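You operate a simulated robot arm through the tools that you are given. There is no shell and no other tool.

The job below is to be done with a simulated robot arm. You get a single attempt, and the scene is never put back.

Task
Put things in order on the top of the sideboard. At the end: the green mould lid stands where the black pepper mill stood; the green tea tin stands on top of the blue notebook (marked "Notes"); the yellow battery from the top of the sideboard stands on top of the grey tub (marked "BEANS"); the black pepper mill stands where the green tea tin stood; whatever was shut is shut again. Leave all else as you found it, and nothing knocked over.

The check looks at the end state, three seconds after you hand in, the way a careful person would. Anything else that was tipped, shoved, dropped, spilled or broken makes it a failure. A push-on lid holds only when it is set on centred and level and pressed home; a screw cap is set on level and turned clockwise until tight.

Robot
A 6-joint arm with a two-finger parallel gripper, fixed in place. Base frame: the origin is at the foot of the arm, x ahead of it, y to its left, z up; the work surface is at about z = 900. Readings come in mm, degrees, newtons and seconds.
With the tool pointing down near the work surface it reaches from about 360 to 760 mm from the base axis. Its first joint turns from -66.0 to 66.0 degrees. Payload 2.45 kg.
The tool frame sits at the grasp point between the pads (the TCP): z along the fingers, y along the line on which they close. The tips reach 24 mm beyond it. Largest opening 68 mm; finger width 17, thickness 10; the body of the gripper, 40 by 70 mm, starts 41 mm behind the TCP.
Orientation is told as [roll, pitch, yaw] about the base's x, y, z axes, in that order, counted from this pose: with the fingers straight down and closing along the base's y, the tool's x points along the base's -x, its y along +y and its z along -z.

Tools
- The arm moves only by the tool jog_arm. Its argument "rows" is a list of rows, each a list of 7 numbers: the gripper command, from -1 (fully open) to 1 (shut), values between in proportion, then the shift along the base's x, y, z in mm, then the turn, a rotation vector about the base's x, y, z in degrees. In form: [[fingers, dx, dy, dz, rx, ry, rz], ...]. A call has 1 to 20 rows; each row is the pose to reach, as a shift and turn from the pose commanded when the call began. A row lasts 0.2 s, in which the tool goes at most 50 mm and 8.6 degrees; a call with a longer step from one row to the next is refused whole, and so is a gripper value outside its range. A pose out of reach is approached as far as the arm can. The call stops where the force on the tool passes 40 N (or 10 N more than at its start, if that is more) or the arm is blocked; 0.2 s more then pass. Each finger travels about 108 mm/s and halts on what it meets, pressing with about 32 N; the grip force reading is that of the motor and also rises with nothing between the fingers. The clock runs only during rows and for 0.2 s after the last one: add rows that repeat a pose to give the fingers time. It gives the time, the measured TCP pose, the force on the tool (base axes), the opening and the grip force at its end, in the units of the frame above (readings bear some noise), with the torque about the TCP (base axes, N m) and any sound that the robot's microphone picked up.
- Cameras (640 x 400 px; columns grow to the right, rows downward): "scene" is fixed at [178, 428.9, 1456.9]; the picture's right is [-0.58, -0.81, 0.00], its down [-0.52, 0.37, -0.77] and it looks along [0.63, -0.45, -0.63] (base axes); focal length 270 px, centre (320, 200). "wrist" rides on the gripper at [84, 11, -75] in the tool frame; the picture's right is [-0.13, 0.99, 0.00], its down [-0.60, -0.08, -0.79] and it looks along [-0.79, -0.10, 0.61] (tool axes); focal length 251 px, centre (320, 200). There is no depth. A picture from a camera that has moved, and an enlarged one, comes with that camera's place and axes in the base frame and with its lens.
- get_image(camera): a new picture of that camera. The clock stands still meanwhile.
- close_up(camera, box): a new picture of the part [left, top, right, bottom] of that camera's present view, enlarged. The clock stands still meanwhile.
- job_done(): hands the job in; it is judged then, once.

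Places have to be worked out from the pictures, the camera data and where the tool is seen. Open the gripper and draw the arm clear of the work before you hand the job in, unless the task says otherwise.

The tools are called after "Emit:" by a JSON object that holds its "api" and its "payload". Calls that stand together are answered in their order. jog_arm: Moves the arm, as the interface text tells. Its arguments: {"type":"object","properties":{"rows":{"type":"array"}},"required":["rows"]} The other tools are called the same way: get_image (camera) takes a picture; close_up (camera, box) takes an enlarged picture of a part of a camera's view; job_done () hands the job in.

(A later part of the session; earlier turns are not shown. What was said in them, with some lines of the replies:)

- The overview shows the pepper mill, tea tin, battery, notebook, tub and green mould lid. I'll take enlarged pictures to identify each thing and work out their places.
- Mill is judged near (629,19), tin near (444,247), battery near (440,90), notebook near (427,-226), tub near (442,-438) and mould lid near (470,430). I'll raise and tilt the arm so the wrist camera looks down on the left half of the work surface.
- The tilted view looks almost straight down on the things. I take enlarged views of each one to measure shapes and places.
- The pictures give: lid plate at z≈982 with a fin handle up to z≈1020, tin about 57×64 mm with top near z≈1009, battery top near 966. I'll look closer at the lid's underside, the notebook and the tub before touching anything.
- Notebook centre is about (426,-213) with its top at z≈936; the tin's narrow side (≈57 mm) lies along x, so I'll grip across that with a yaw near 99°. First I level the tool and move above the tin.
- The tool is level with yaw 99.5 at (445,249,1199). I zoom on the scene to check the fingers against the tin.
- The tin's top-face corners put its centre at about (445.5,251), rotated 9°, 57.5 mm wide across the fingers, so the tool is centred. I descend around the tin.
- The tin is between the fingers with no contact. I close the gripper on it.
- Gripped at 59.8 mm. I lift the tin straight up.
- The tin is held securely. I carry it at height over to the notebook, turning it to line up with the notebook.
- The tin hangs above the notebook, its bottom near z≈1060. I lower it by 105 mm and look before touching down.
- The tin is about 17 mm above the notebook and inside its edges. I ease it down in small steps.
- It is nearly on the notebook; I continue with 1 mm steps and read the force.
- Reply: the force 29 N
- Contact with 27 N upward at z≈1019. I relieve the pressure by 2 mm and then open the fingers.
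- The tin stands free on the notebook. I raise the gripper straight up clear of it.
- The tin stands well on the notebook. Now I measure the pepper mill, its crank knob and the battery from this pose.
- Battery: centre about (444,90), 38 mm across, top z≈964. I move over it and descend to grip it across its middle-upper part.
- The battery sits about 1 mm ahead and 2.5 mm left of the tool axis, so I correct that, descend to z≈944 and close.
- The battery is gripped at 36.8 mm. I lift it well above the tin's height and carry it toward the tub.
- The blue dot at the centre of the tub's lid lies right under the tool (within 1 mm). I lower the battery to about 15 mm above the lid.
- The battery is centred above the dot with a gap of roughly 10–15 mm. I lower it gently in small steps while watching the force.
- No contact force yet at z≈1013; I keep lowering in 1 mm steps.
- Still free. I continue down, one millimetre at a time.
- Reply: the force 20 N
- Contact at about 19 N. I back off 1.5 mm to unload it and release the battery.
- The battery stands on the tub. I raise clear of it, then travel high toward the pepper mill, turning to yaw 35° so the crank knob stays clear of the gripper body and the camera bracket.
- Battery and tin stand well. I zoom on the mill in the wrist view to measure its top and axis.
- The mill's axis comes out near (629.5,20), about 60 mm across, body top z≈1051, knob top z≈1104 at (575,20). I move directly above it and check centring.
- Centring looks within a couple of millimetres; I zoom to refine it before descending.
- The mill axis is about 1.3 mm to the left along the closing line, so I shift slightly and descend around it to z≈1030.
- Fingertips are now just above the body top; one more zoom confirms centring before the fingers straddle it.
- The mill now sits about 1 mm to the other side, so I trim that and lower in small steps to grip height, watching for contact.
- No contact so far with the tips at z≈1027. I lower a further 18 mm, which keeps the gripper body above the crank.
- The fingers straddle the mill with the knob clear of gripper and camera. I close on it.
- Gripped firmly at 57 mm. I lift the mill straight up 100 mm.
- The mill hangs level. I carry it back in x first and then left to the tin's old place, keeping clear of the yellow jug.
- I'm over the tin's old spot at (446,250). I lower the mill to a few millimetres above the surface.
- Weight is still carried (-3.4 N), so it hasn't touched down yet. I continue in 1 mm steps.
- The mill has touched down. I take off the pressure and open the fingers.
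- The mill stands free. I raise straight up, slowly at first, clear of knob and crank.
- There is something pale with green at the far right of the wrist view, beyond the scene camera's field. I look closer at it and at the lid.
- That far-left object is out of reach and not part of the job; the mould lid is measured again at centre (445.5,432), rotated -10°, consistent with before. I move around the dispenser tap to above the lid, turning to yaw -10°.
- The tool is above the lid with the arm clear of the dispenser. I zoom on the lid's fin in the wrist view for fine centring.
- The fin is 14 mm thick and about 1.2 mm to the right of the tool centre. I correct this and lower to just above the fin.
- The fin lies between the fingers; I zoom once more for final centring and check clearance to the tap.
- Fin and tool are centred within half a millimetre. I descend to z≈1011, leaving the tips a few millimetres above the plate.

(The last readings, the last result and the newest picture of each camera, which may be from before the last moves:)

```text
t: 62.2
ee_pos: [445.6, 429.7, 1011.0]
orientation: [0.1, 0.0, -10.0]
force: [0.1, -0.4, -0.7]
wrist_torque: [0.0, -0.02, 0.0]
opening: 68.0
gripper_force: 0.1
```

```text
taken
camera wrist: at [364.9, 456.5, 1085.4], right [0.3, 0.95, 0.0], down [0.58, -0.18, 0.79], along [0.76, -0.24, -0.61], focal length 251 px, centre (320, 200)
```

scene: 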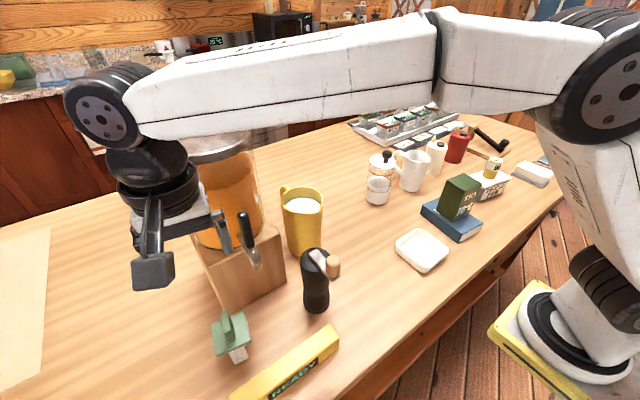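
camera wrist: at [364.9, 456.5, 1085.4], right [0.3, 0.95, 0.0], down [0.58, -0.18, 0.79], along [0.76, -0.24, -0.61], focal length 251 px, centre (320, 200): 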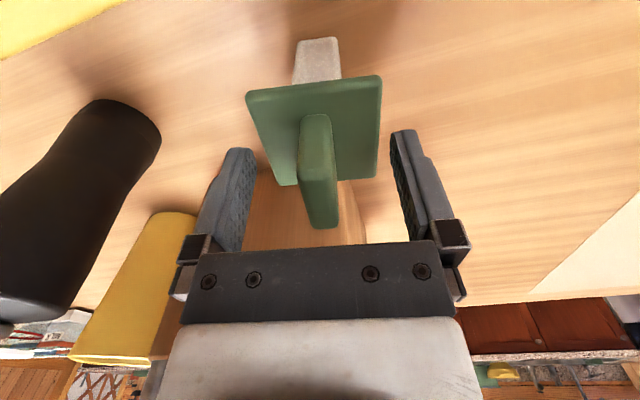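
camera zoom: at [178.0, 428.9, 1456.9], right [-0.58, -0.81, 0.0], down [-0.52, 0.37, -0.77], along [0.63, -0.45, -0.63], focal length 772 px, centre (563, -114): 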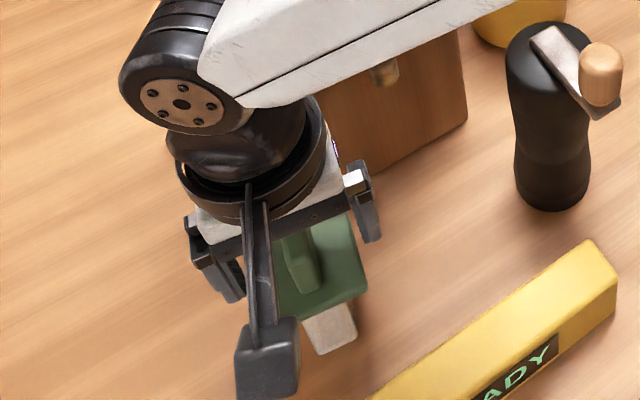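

The fin is centred between the fingers and nothing is touching. I close gradually so the lid isn't nudged.

Emit:
{"api": "jog_arm", "payload": {"rows": [[0, 0, 0, 0, 0, 0, 0], [0.4, 0, 0, 0, 0, 0, 0], [0.48, 0, 0, 0, 0, 0, 0], [0.53, 0, 0, 0, 0, 0, 0], [0.58, 0, 0, 0, 0, 0, 0], [0.63, 0, 0, 0, 0, 0, 0], [1, 0, 0, 0, 0, 0, 0], [1, 0, 0, 0, 0, 0, 0]]}}

Emit:
{"api": "close_up", "payload": {"camera": "scene", "box": [180, 240, 290, 380]}}

Emit:
{"api": "get_image", "payload": {"camera": "wrist"}}

```text
t: 64.0
ee_pos: [447.2, 429.5, 1010.2]
orientation: [-0.1, 0.1, -10.0]
force: [-0.4, 0.0, 0.0]
wrist_torque: [-0.04, -0.03, 0.02]
opening: 13.0
gripper_force: 31.9
```

```text
2.86 times, centred on (235, 310) of scene
camera zoom: at [178.0, 428.9, 1456.9], right [-0.58, -0.81, 0.0], down [-0.52, 0.37, -0.77], along [0.63, -0.45, -0.63], focal length 772 px, centre (563, -114)
```

zoom: 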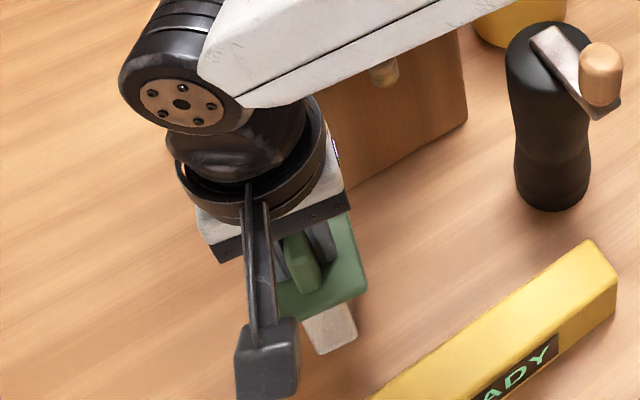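

```text
taken
camera wrist: at [364.8, 456.6, 1085.6], right [0.3, 0.95, 0.0], down [0.58, -0.18, 0.79], along [0.76, -0.24, -0.61], focal length 251 px, centre (320, 200)
```

wrist: 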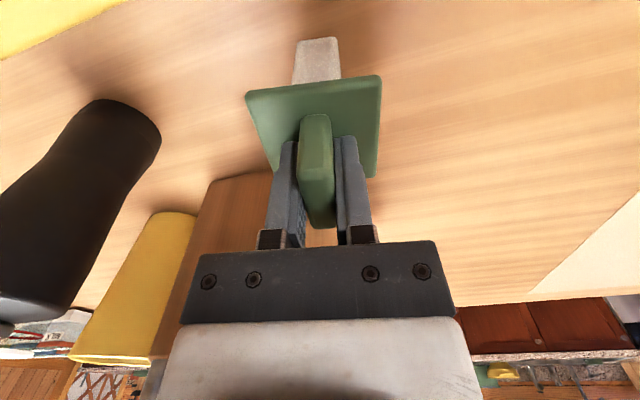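

The fin is held at 13 mm. I lift a little to see that the whole lid, plug included, comes along.

Emit:
{"api": "jog_arm", "payload": {"rows": [[1, 0, 0, 4, 0, 0, 0], [1, 0, 0, 14, 0, 0, 0], [1, 0, 0, 30, 0, 0, 0], [1, 0, 0, 30, 0, 0, 0]]}}

Emit:
{"api": "close_up", "payload": {"camera": "scene", "box": [180, 240, 290, 380]}}

Emit:
{"api": "get_image", "payload": {"camera": "wrist"}}

```text
t: 65.0
ee_pos: [445.4, 430.9, 1040.7]
orientation: [0.0, 0.0, -9.9]
force: [0.5, -0.4, -0.1]
wrist_torque: [0.02, -0.01, -0.02]
opening: 13.1
gripper_force: 32.4
```

```text
2.86 times, centred on (235, 310) of scene
camera zoom: at [178.0, 428.9, 1456.9], right [-0.58, -0.81, 0.0], down [-0.52, 0.37, -0.77], along [0.63, -0.45, -0.63], focal length 772 px, centre (563, -114)
```

zoom: 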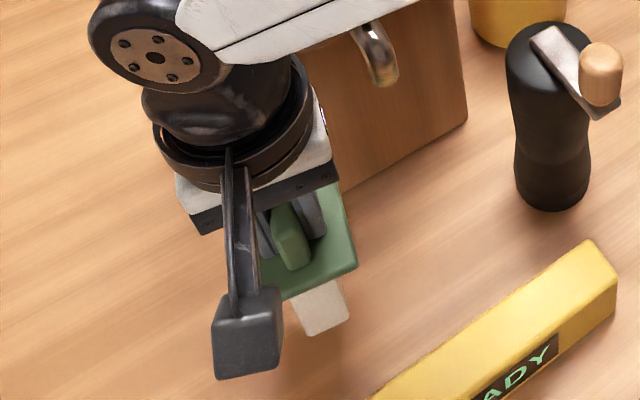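

```text
taken
camera wrist: at [364.8, 457.1, 1116.2], right [0.3, 0.95, 0.0], down [0.58, -0.18, 0.79], along [0.76, -0.24, -0.61], focal length 251 px, centre (320, 200)
```

wrist: 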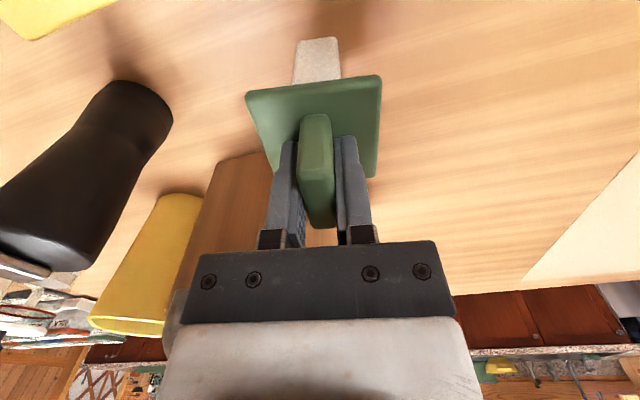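

The lid and plug come up as one piece. I lift it to about z 1250 before travelling.

Emit:
{"api": "jog_arm", "payload": {"rows": [[1, 0, 0, 20, 0, 0, 0], [1, 0, 0, 60, 0, 0, 0], [1, 0, 0, 105, 0, 0, 0], [1, 0, 0, 150, 0, 0, 0], [1, 0, 0, 190, 0, 0, 0], [1, 0, 0, 209, 0, 0, 0], [1, 0, 0, 209, 0, 0, 0]]}}

Emit:
{"api": "get_image", "payload": {"camera": "scene"}}

```text
t: 66.6
ee_pos: [444.9, 427.9, 1251.7]
orientation: [0.0, 0.0, -10.1]
force: [0.6, 0.4, 0.1]
wrist_torque: [-0.03, -0.03, 0.02]
opening: 12.9
gripper_force: 31.9
```

```text
taken
```

scene: 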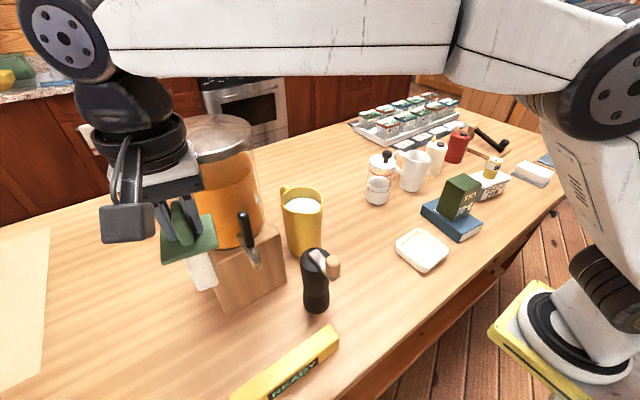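

Held steady with the bottom near z≈1139. I carry it on a curve inside the dispenser tap and over to the mill's old place.

Emit:
{"api": "jog_arm", "payload": {"rows": [[1, -15, -15, 0, 0, 0, 0], [1, -40, -45, 0, 0, 0, 0], [1, -48, -88, 0, 0, 0, 0], [1, -48, -132, 0, 0, 0, 0], [1, -48, -176, 0, 0, 0, 0], [1, -45, -220, 0, 0, 0, 0], [1, -38, -262, 0, 0, 0, 0], [1, -20, -300, 0, 0, 0, 0], [1, 8, -333, 0, 0, 0, 0], [1, 42, -358, 0, 0, 0, 0], [1, 80, -380, 0, 0, 0, 0], [1, 118, -396, 0, 0, 0, 0], [1, 155, -407, 0, 0, 0, 0], [1, 178, -411, 0, 0, 0, 0], [1, 184.8, -411, 0, 0, 0, 0], [1, 184.8, -411, 0, 0, 0, 0]]}}

Emit:
{"api": "get_image", "payload": {"camera": "scene"}}

Emit:
{"api": "get_image", "payload": {"camera": "wrist"}}

```text
t: 70.0
ee_pos: [630.0, 20.9, 1249.7]
orientation: [0.0, 0.0, -10.0]
force: [-0.6, -0.7, -0.5]
wrist_torque: [0.01, 0.0, -0.03]
opening: 13.4
gripper_force: 32.3
```

```text
taken
```

scene: 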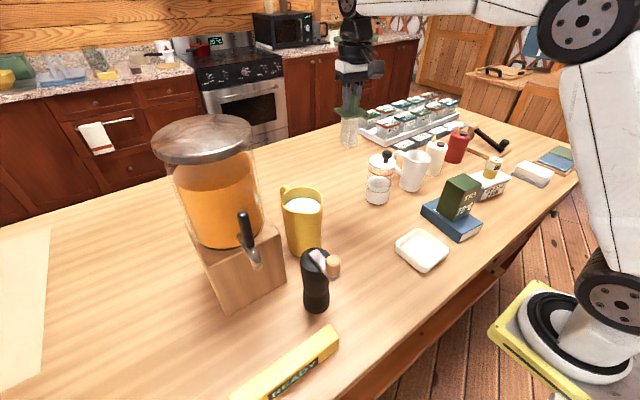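

```text
taken
camera wrist: at [549.3, 47.6, 1324.8], right [0.3, 0.95, 0.0], down [0.58, -0.18, 0.79], along [0.76, -0.24, -0.61], focal length 251 px, centre (320, 200)
```

wrist: 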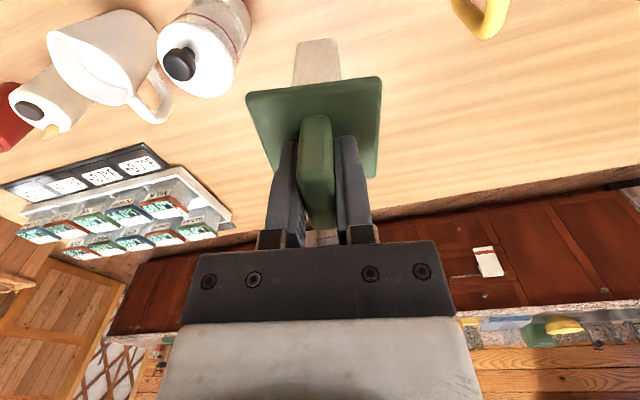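

The lid is over (630,21). I lower it in two stages toward the surface.

Emit:
{"api": "jog_arm", "payload": {"rows": [[1, 0, 0, -25, 0, 0, 0], [1, 0, 0, -65, 0, 0, 0], [1, 0, 0, -110, 0, 0, 0], [1, 0, 0, -150, 0, 0, 0], [1, 0, 0, -185, 0, 0, 0], [1, 0, 0, -205, 0, 0, 0], [1, 0, 0, -215, 0, 0, 0], [1, 0, 0, -215, 0, 0, 0]]}}

Emit:
{"api": "close_up", "payload": {"camera": "scene", "box": [300, 100, 420, 240]}}

Emit:
{"api": "get_image", "payload": {"camera": "wrist"}}

```text
t: 71.8
ee_pos: [629.2, 18.4, 1034.4]
orientation: [0.1, -0.1, -10.0]
force: [0.0, 0.6, -1.0]
wrist_torque: [0.04, 0.03, 0.01]
opening: 13.2
gripper_force: 31.9
```

```text
2.86 times, centred on (360, 170) of scene
camera zoom: at [178.0, 428.9, 1456.9], right [-0.58, -0.81, 0.0], down [-0.52, 0.37, -0.77], along [0.63, -0.45, -0.63], focal length 772 px, centre (206, 286)
```

zoom: 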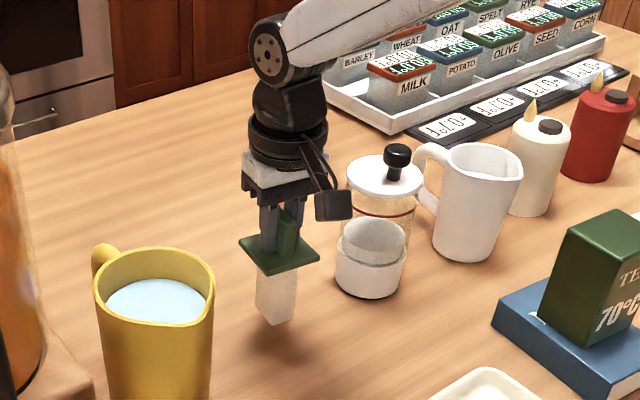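

```text
taken
camera wrist: at [548.1, 46.3, 1109.3], right [0.3, 0.95, 0.0], down [0.58, -0.18, 0.79], along [0.76, -0.24, -0.61], focal length 251 px, centre (320, 200)
```

wrist: 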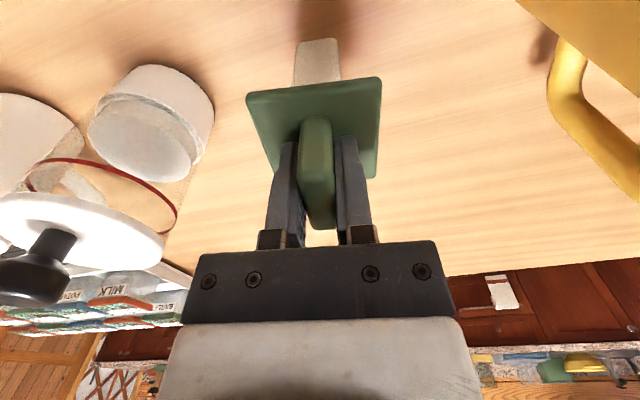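

About 24 mm remain. I lower 20 mm and then feel for contact in 1 mm steps.

Emit:
{"api": "jog_arm", "payload": {"rows": [[1, 0, 0, -8, 0, 0, 0], [1, 0, 0, -15, 0, 0, 0], [1, 0, 0, -20, 0, 0, 0], [1, 0, 0, -20, 0, 0, 0]]}}

Emit:
{"api": "jog_arm", "payload": {"rows": [[1, 0, 0, -1, 0, 0, 0], [1, 0, 0, -2, 0, 0, 0], [1, 0, 0, -2, 0, 0, 0]]}}

Emit:
{"api": "jog_arm", "payload": {"rows": [[1, 0, 0, -1, 0, 0, 0], [1, 0, 0, -1, 0, 0, 0]]}}

Emit:
{"api": "close_up", "payload": {"camera": "scene", "box": [320, 150, 380, 230]}}

```text
t: 72.8
ee_pos: [629.9, 19.7, 1013.6]
orientation: [0.0, 0.0, -10.1]
force: [-0.1, -0.1, 0.0]
wrist_torque: [0.01, 0.03, 0.01]
opening: 13.2
gripper_force: 32.2
```

```text
t: 73.6
ee_pos: [628.5, 19.6, 1013.1]
orientation: [0.1, 0.0, -10.1]
force: [0.4, -0.7, -0.1]
wrist_torque: [0.01, 0.0, 0.0]
opening: 13.1
gripper_force: 31.1
```

```text
t: 74.2
ee_pos: [630.0, 19.5, 1012.5]
orientation: [0.0, 0.0, -10.0]
force: [0.5, -0.7, 0.5]
wrist_torque: [-0.01, -0.01, -0.01]
opening: 13.2
gripper_force: 31.9
```

```text
5.00 times, centred on (350, 190) of scene
camera zoom: at [178.0, 428.9, 1456.9], right [-0.58, -0.81, 0.0], down [-0.52, 0.37, -0.77], along [0.63, -0.45, -0.63], focal length 1351 px, centre (170, 250)
```

zoom: 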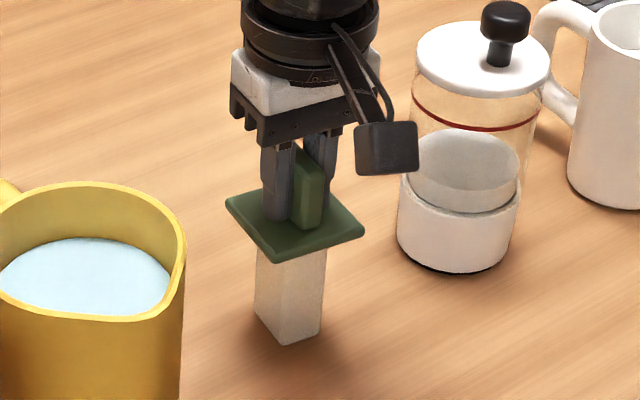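

Commanded height is about 1012, still free of contact. I continue in small steps.

Emit:
{"api": "jog_arm", "payload": {"rows": [[1, 0, 0, -0.8, 0, 0, 0], [1, 0, 0, -0.8, 0, 0, 0]]}}

Emit:
{"api": "jog_arm", "payload": {"rows": [[1, 0, 0, -0.7, 0, 0, 0], [1, 0, 0, -0.7, 0, 0, 0]]}}

```text
t: 74.8
ee_pos: [630.4, 19.1, 1011.6]
orientation: [0.0, 0.0, -10.1]
force: [0.2, -0.1, -0.6]
wrist_torque: [0.01, -0.03, 0.0]
opening: 13.3
gripper_force: 32.2
```

```text
t: 75.4
ee_pos: [630.4, 20.1, 1012.3]
orientation: [0.0, -0.1, -9.9]
force: [0.0, -0.6, -0.8]
wrist_torque: [0.02, 0.0, -0.01]
opening: 13.0
gripper_force: 32.3
```

Still no contact; continuing.

Emit:
{"api": "jog_arm", "payload": {"rows": [[1, 0, 0, -0.7, 0, 0, 0], [1, 0, 0, -0.7, 0, 0, 0]]}}

Emit:
{"api": "jog_arm", "payload": {"rows": [[1, 0, 0, -0.7, 0, 0, 0], [1, 0, 0, -0.7, 0, 0, 0]]}}

Emit:
{"api": "close_up", "payload": {"camera": "scene", "box": [335, 190, 365, 225]}}

```text
t: 76.0
ee_pos: [630.8, 20.1, 1009.7]
orientation: [0.0, 0.0, -9.9]
force: [0.3, 0.0, 3.0]
wrist_torque: [-0.01, 0.05, -0.02]
opening: 13.3
gripper_force: 31.9
```

```text
t: 76.6
ee_pos: [631.5, 20.3, 1009.7]
orientation: [0.1, -0.1, -9.9]
force: [-1.5, 0.6, 11.7]
wrist_torque: [0.07, 0.23, -0.01]
opening: 13.1
gripper_force: 32.6
```

```text
11.43 times, centred on (350, 208) of scene
camera zoom: at [177.7, 428.9, 1457.0], right [-0.58, -0.81, 0.0], down [-0.52, 0.37, -0.77], along [0.63, -0.45, -0.63], focal length 3088 px, centre (-23, 114)
```

zoom: 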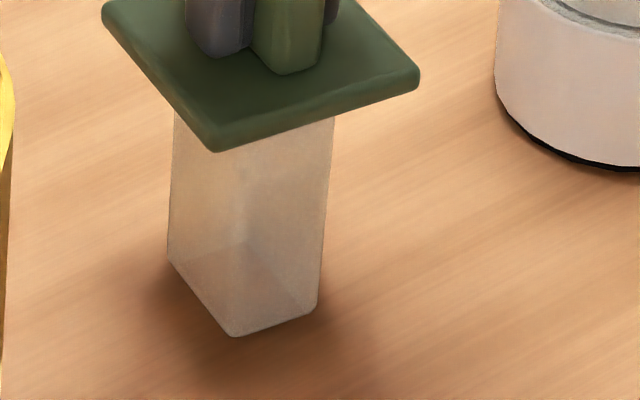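

The plug is on the surface (≈12 N). I unload slightly and open the fingers gradually.

Emit:
{"api": "jog_arm", "payload": {"rows": [[1, 0, 0, 0.6, 0, 0, 0], [1, 0, 0, 0.6, 0, 0, 0]]}}

Emit:
{"api": "jog_arm", "payload": {"rows": [[0.55, 0, 0, 0, 0, 0, 0], [0.45, 0, 0, 0, 0, 0, 0], [0.2, 0, 0, 0, 0, 0, 0], [-0.3, 0, 0, 0, 0, 0, 0], [-1, 0, 0, 0, 0, 0, 0], [-1, 0, 0, 0, 0, 0, 0]]}}

Emit:
{"api": "close_up", "payload": {"camera": "scene", "box": [320, 150, 380, 230]}}

Emit:
{"api": "get_image", "payload": {"camera": "wrist"}}

```text
t: 77.2
ee_pos: [631.1, 18.8, 1009.8]
orientation: [0.0, -0.2, -10.0]
force: [0.4, 1.4, 12.7]
wrist_torque: [0.05, 0.02, 0.01]
opening: 13.1
gripper_force: 31.7
```

```text
t: 78.6
ee_pos: [630.8, 18.1, 1008.7]
orientation: [0.0, 0.0, -10.0]
force: [-0.4, 0.1, 0.2]
wrist_torque: [0.03, 0.02, -0.02]
opening: 67.9
gripper_force: 0.0
```

```text
5.00 times, centred on (350, 190) of scene
camera zoom: at [178.0, 428.9, 1456.9], right [-0.58, -0.81, 0.0], down [-0.52, 0.37, -0.77], along [0.63, -0.45, -0.63], focal length 1351 px, centre (170, 250)
```

zoom: 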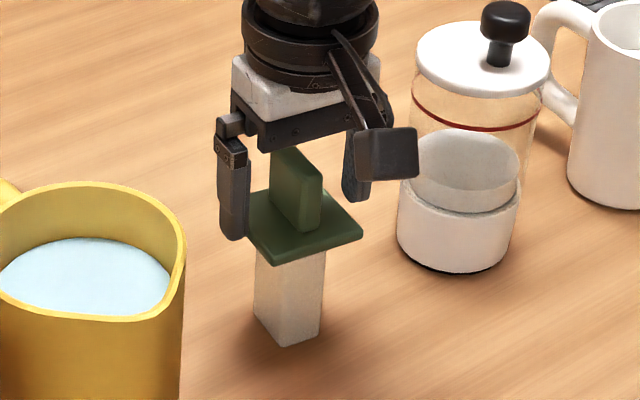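

```text
taken
camera wrist: at [549.3, 45.9, 1083.9], right [0.3, 0.95, 0.0], down [0.58, -0.18, 0.79], along [0.76, -0.24, -0.61], focal length 251 px, centre (320, 200)
```

wrist: 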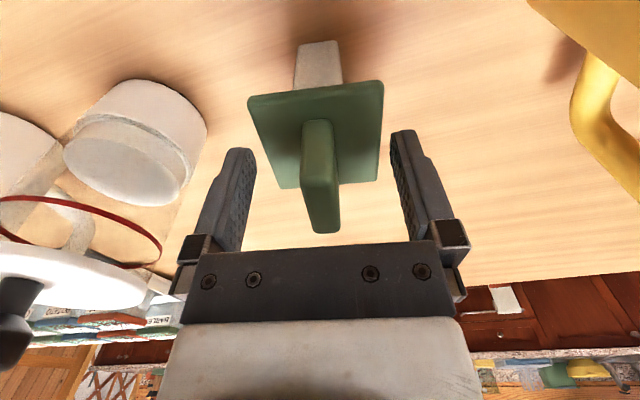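

The lid stands on its own. I raise straight up and draw back, then check the whole scene.

Emit:
{"api": "jog_arm", "payload": {"rows": [[-1, 0, 0, 6, 0, 0, 0], [-1, 0, 0, 18, 0, 0, 0], [-1, 0, 0, 40, 0, 0, 0], [-1, 0, 0, 80, 0, 0, 0], [-1, 0, 0, 125, 0, 0, 0], [-1, 0, 0, 170, 0, 0, 0], [-1, 0, 0, 210, 0, 0, 0], [-1, 0, 0, 210, 0, 0, 0]]}}

Emit:
{"api": "jog_arm", "payload": {"rows": [[-1, -30, 0, 5, 0, 2, 2], [-1, -75, -10, 10, 0, 6, 4], [-1, -120, -20, 15, 0, 12, 6], [-1, -160, -30, 20, 0, 18, 8], [-1, -190, -35, 30, 0, 24, 10], [-1, -200, -40, 40, 0, 28, 10], [-1, -200, -40, 40, 0, 28, 10]]}}

Emit:
{"api": "get_image", "payload": {"camera": "scene"}}

Emit:
{"api": "get_image", "payload": {"camera": "wrist"}}

```text
t: 80.4
ee_pos: [630.0, 18.0, 1219.1]
orientation: [0.0, 0.0, -10.1]
force: [-0.4, -0.1, 0.3]
wrist_torque: [-0.01, 0.0, -0.03]
opening: 68.1
gripper_force: 0.0
```

```text
t: 82.0
ee_pos: [430.8, -21.2, 1259.2]
orientation: [-2.6, 27.8, -0.5]
force: [-0.5, 0.2, 0.6]
wrist_torque: [-0.02, 0.03, 0.05]
opening: 68.0
gripper_force: 0.1
```

```text
taken
```

scene: 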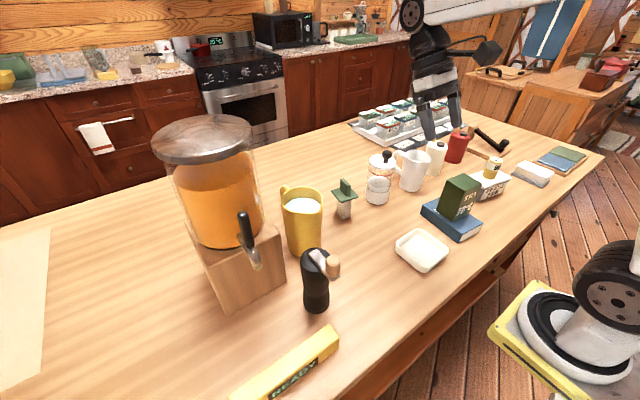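

```text
taken
camera wrist: at [390.8, -5.4, 1364.2], right [0.1, 0.99, -0.1], down [0.91, -0.05, 0.42], along [0.41, -0.13, -0.9], focal length 251 px, centre (320, 200)
```

wrist: 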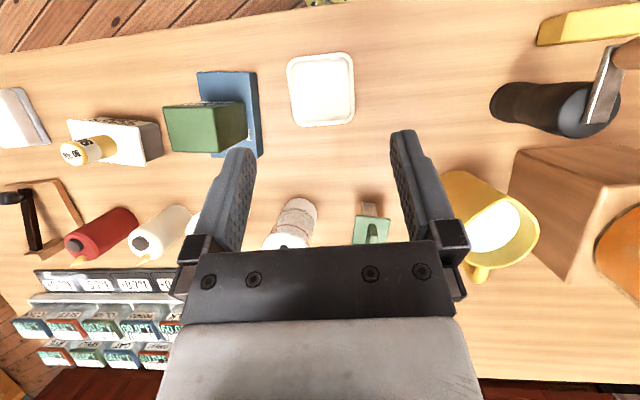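

Everything looks to be in place. I zoom on each moved thing for a final check.

Emit:
{"api": "close_up", "payload": {"camera": "scene", "box": [285, 165, 405, 325]}}

Emit:
{"api": "close_up", "payload": {"camera": "scene", "box": [410, 140, 530, 250]}}

Emit:
{"api": "close_up", "payload": {"camera": "wrist", "box": [40, 50, 300, 190]}}

```text
2.50 times, centred on (345, 245) of scene
camera zoom: at [178.0, 428.9, 1456.9], right [-0.58, -0.81, 0.0], down [-0.52, 0.37, -0.77], along [0.63, -0.45, -0.63], focal length 675 px, centre (258, 88)
```

zoom: 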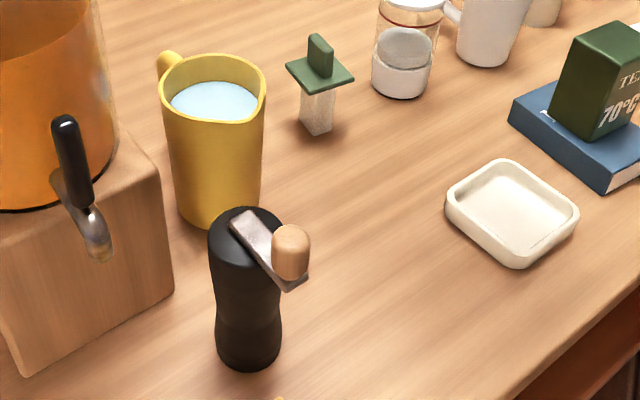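

```text
3.64 times, centred on (470, 195) of scene
camera zoom: at [178.0, 428.9, 1456.9], right [-0.58, -0.81, 0.0], down [-0.52, 0.37, -0.77], along [0.63, -0.45, -0.63], focal length 982 px, centre (-226, 218)
```

zoom: 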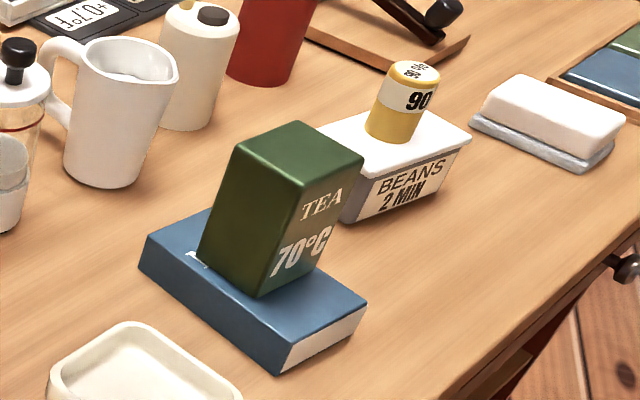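

```text
2.46 times, centred on (170, 120) of wrist
camera zoom: at [390.8, -5.4, 1364.2], right [0.1, 0.99, -0.1], down [0.91, -0.05, 0.42], along [0.41, -0.13, -0.9], focal length 619 px, centre (689, 397)
```

zoom: 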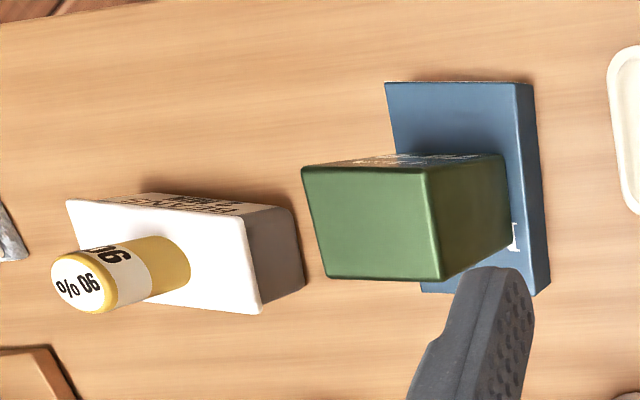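

All four moves check out: the lid plug stands at about (628,20), where the mill was. The mill stands on the tin's old spot, the tin is on the notebook, the battery is on the shut tub, and nothing else has moved. The gripper is open and the arm is clear above the work, so I hand the job in.

Emit:
{"api": "job_done", "payload": {}}

```text
The job is handed in.
```

The sideboard is in order and the job is handed in. Checked in the final pictures before hand-in:

- **Green mould lid:** it stands on its plug where the black pepper mill was, within about 1 mm by my measurement.
- **Green tea tin:** it stands upright on the blue "Notes" notebook, inside its edges.
- **Yellow battery:** the one marked "90 %" stands on the middle of the grey "BEANS" tub's lid.
- **Black pepper mill:** it stands where the tea tin was, within a few millimetres.

I opened nothing, so whatever was shut stayed shut. Nothing was knocked over or visibly shifted, and the arm is clear with its gripper open.
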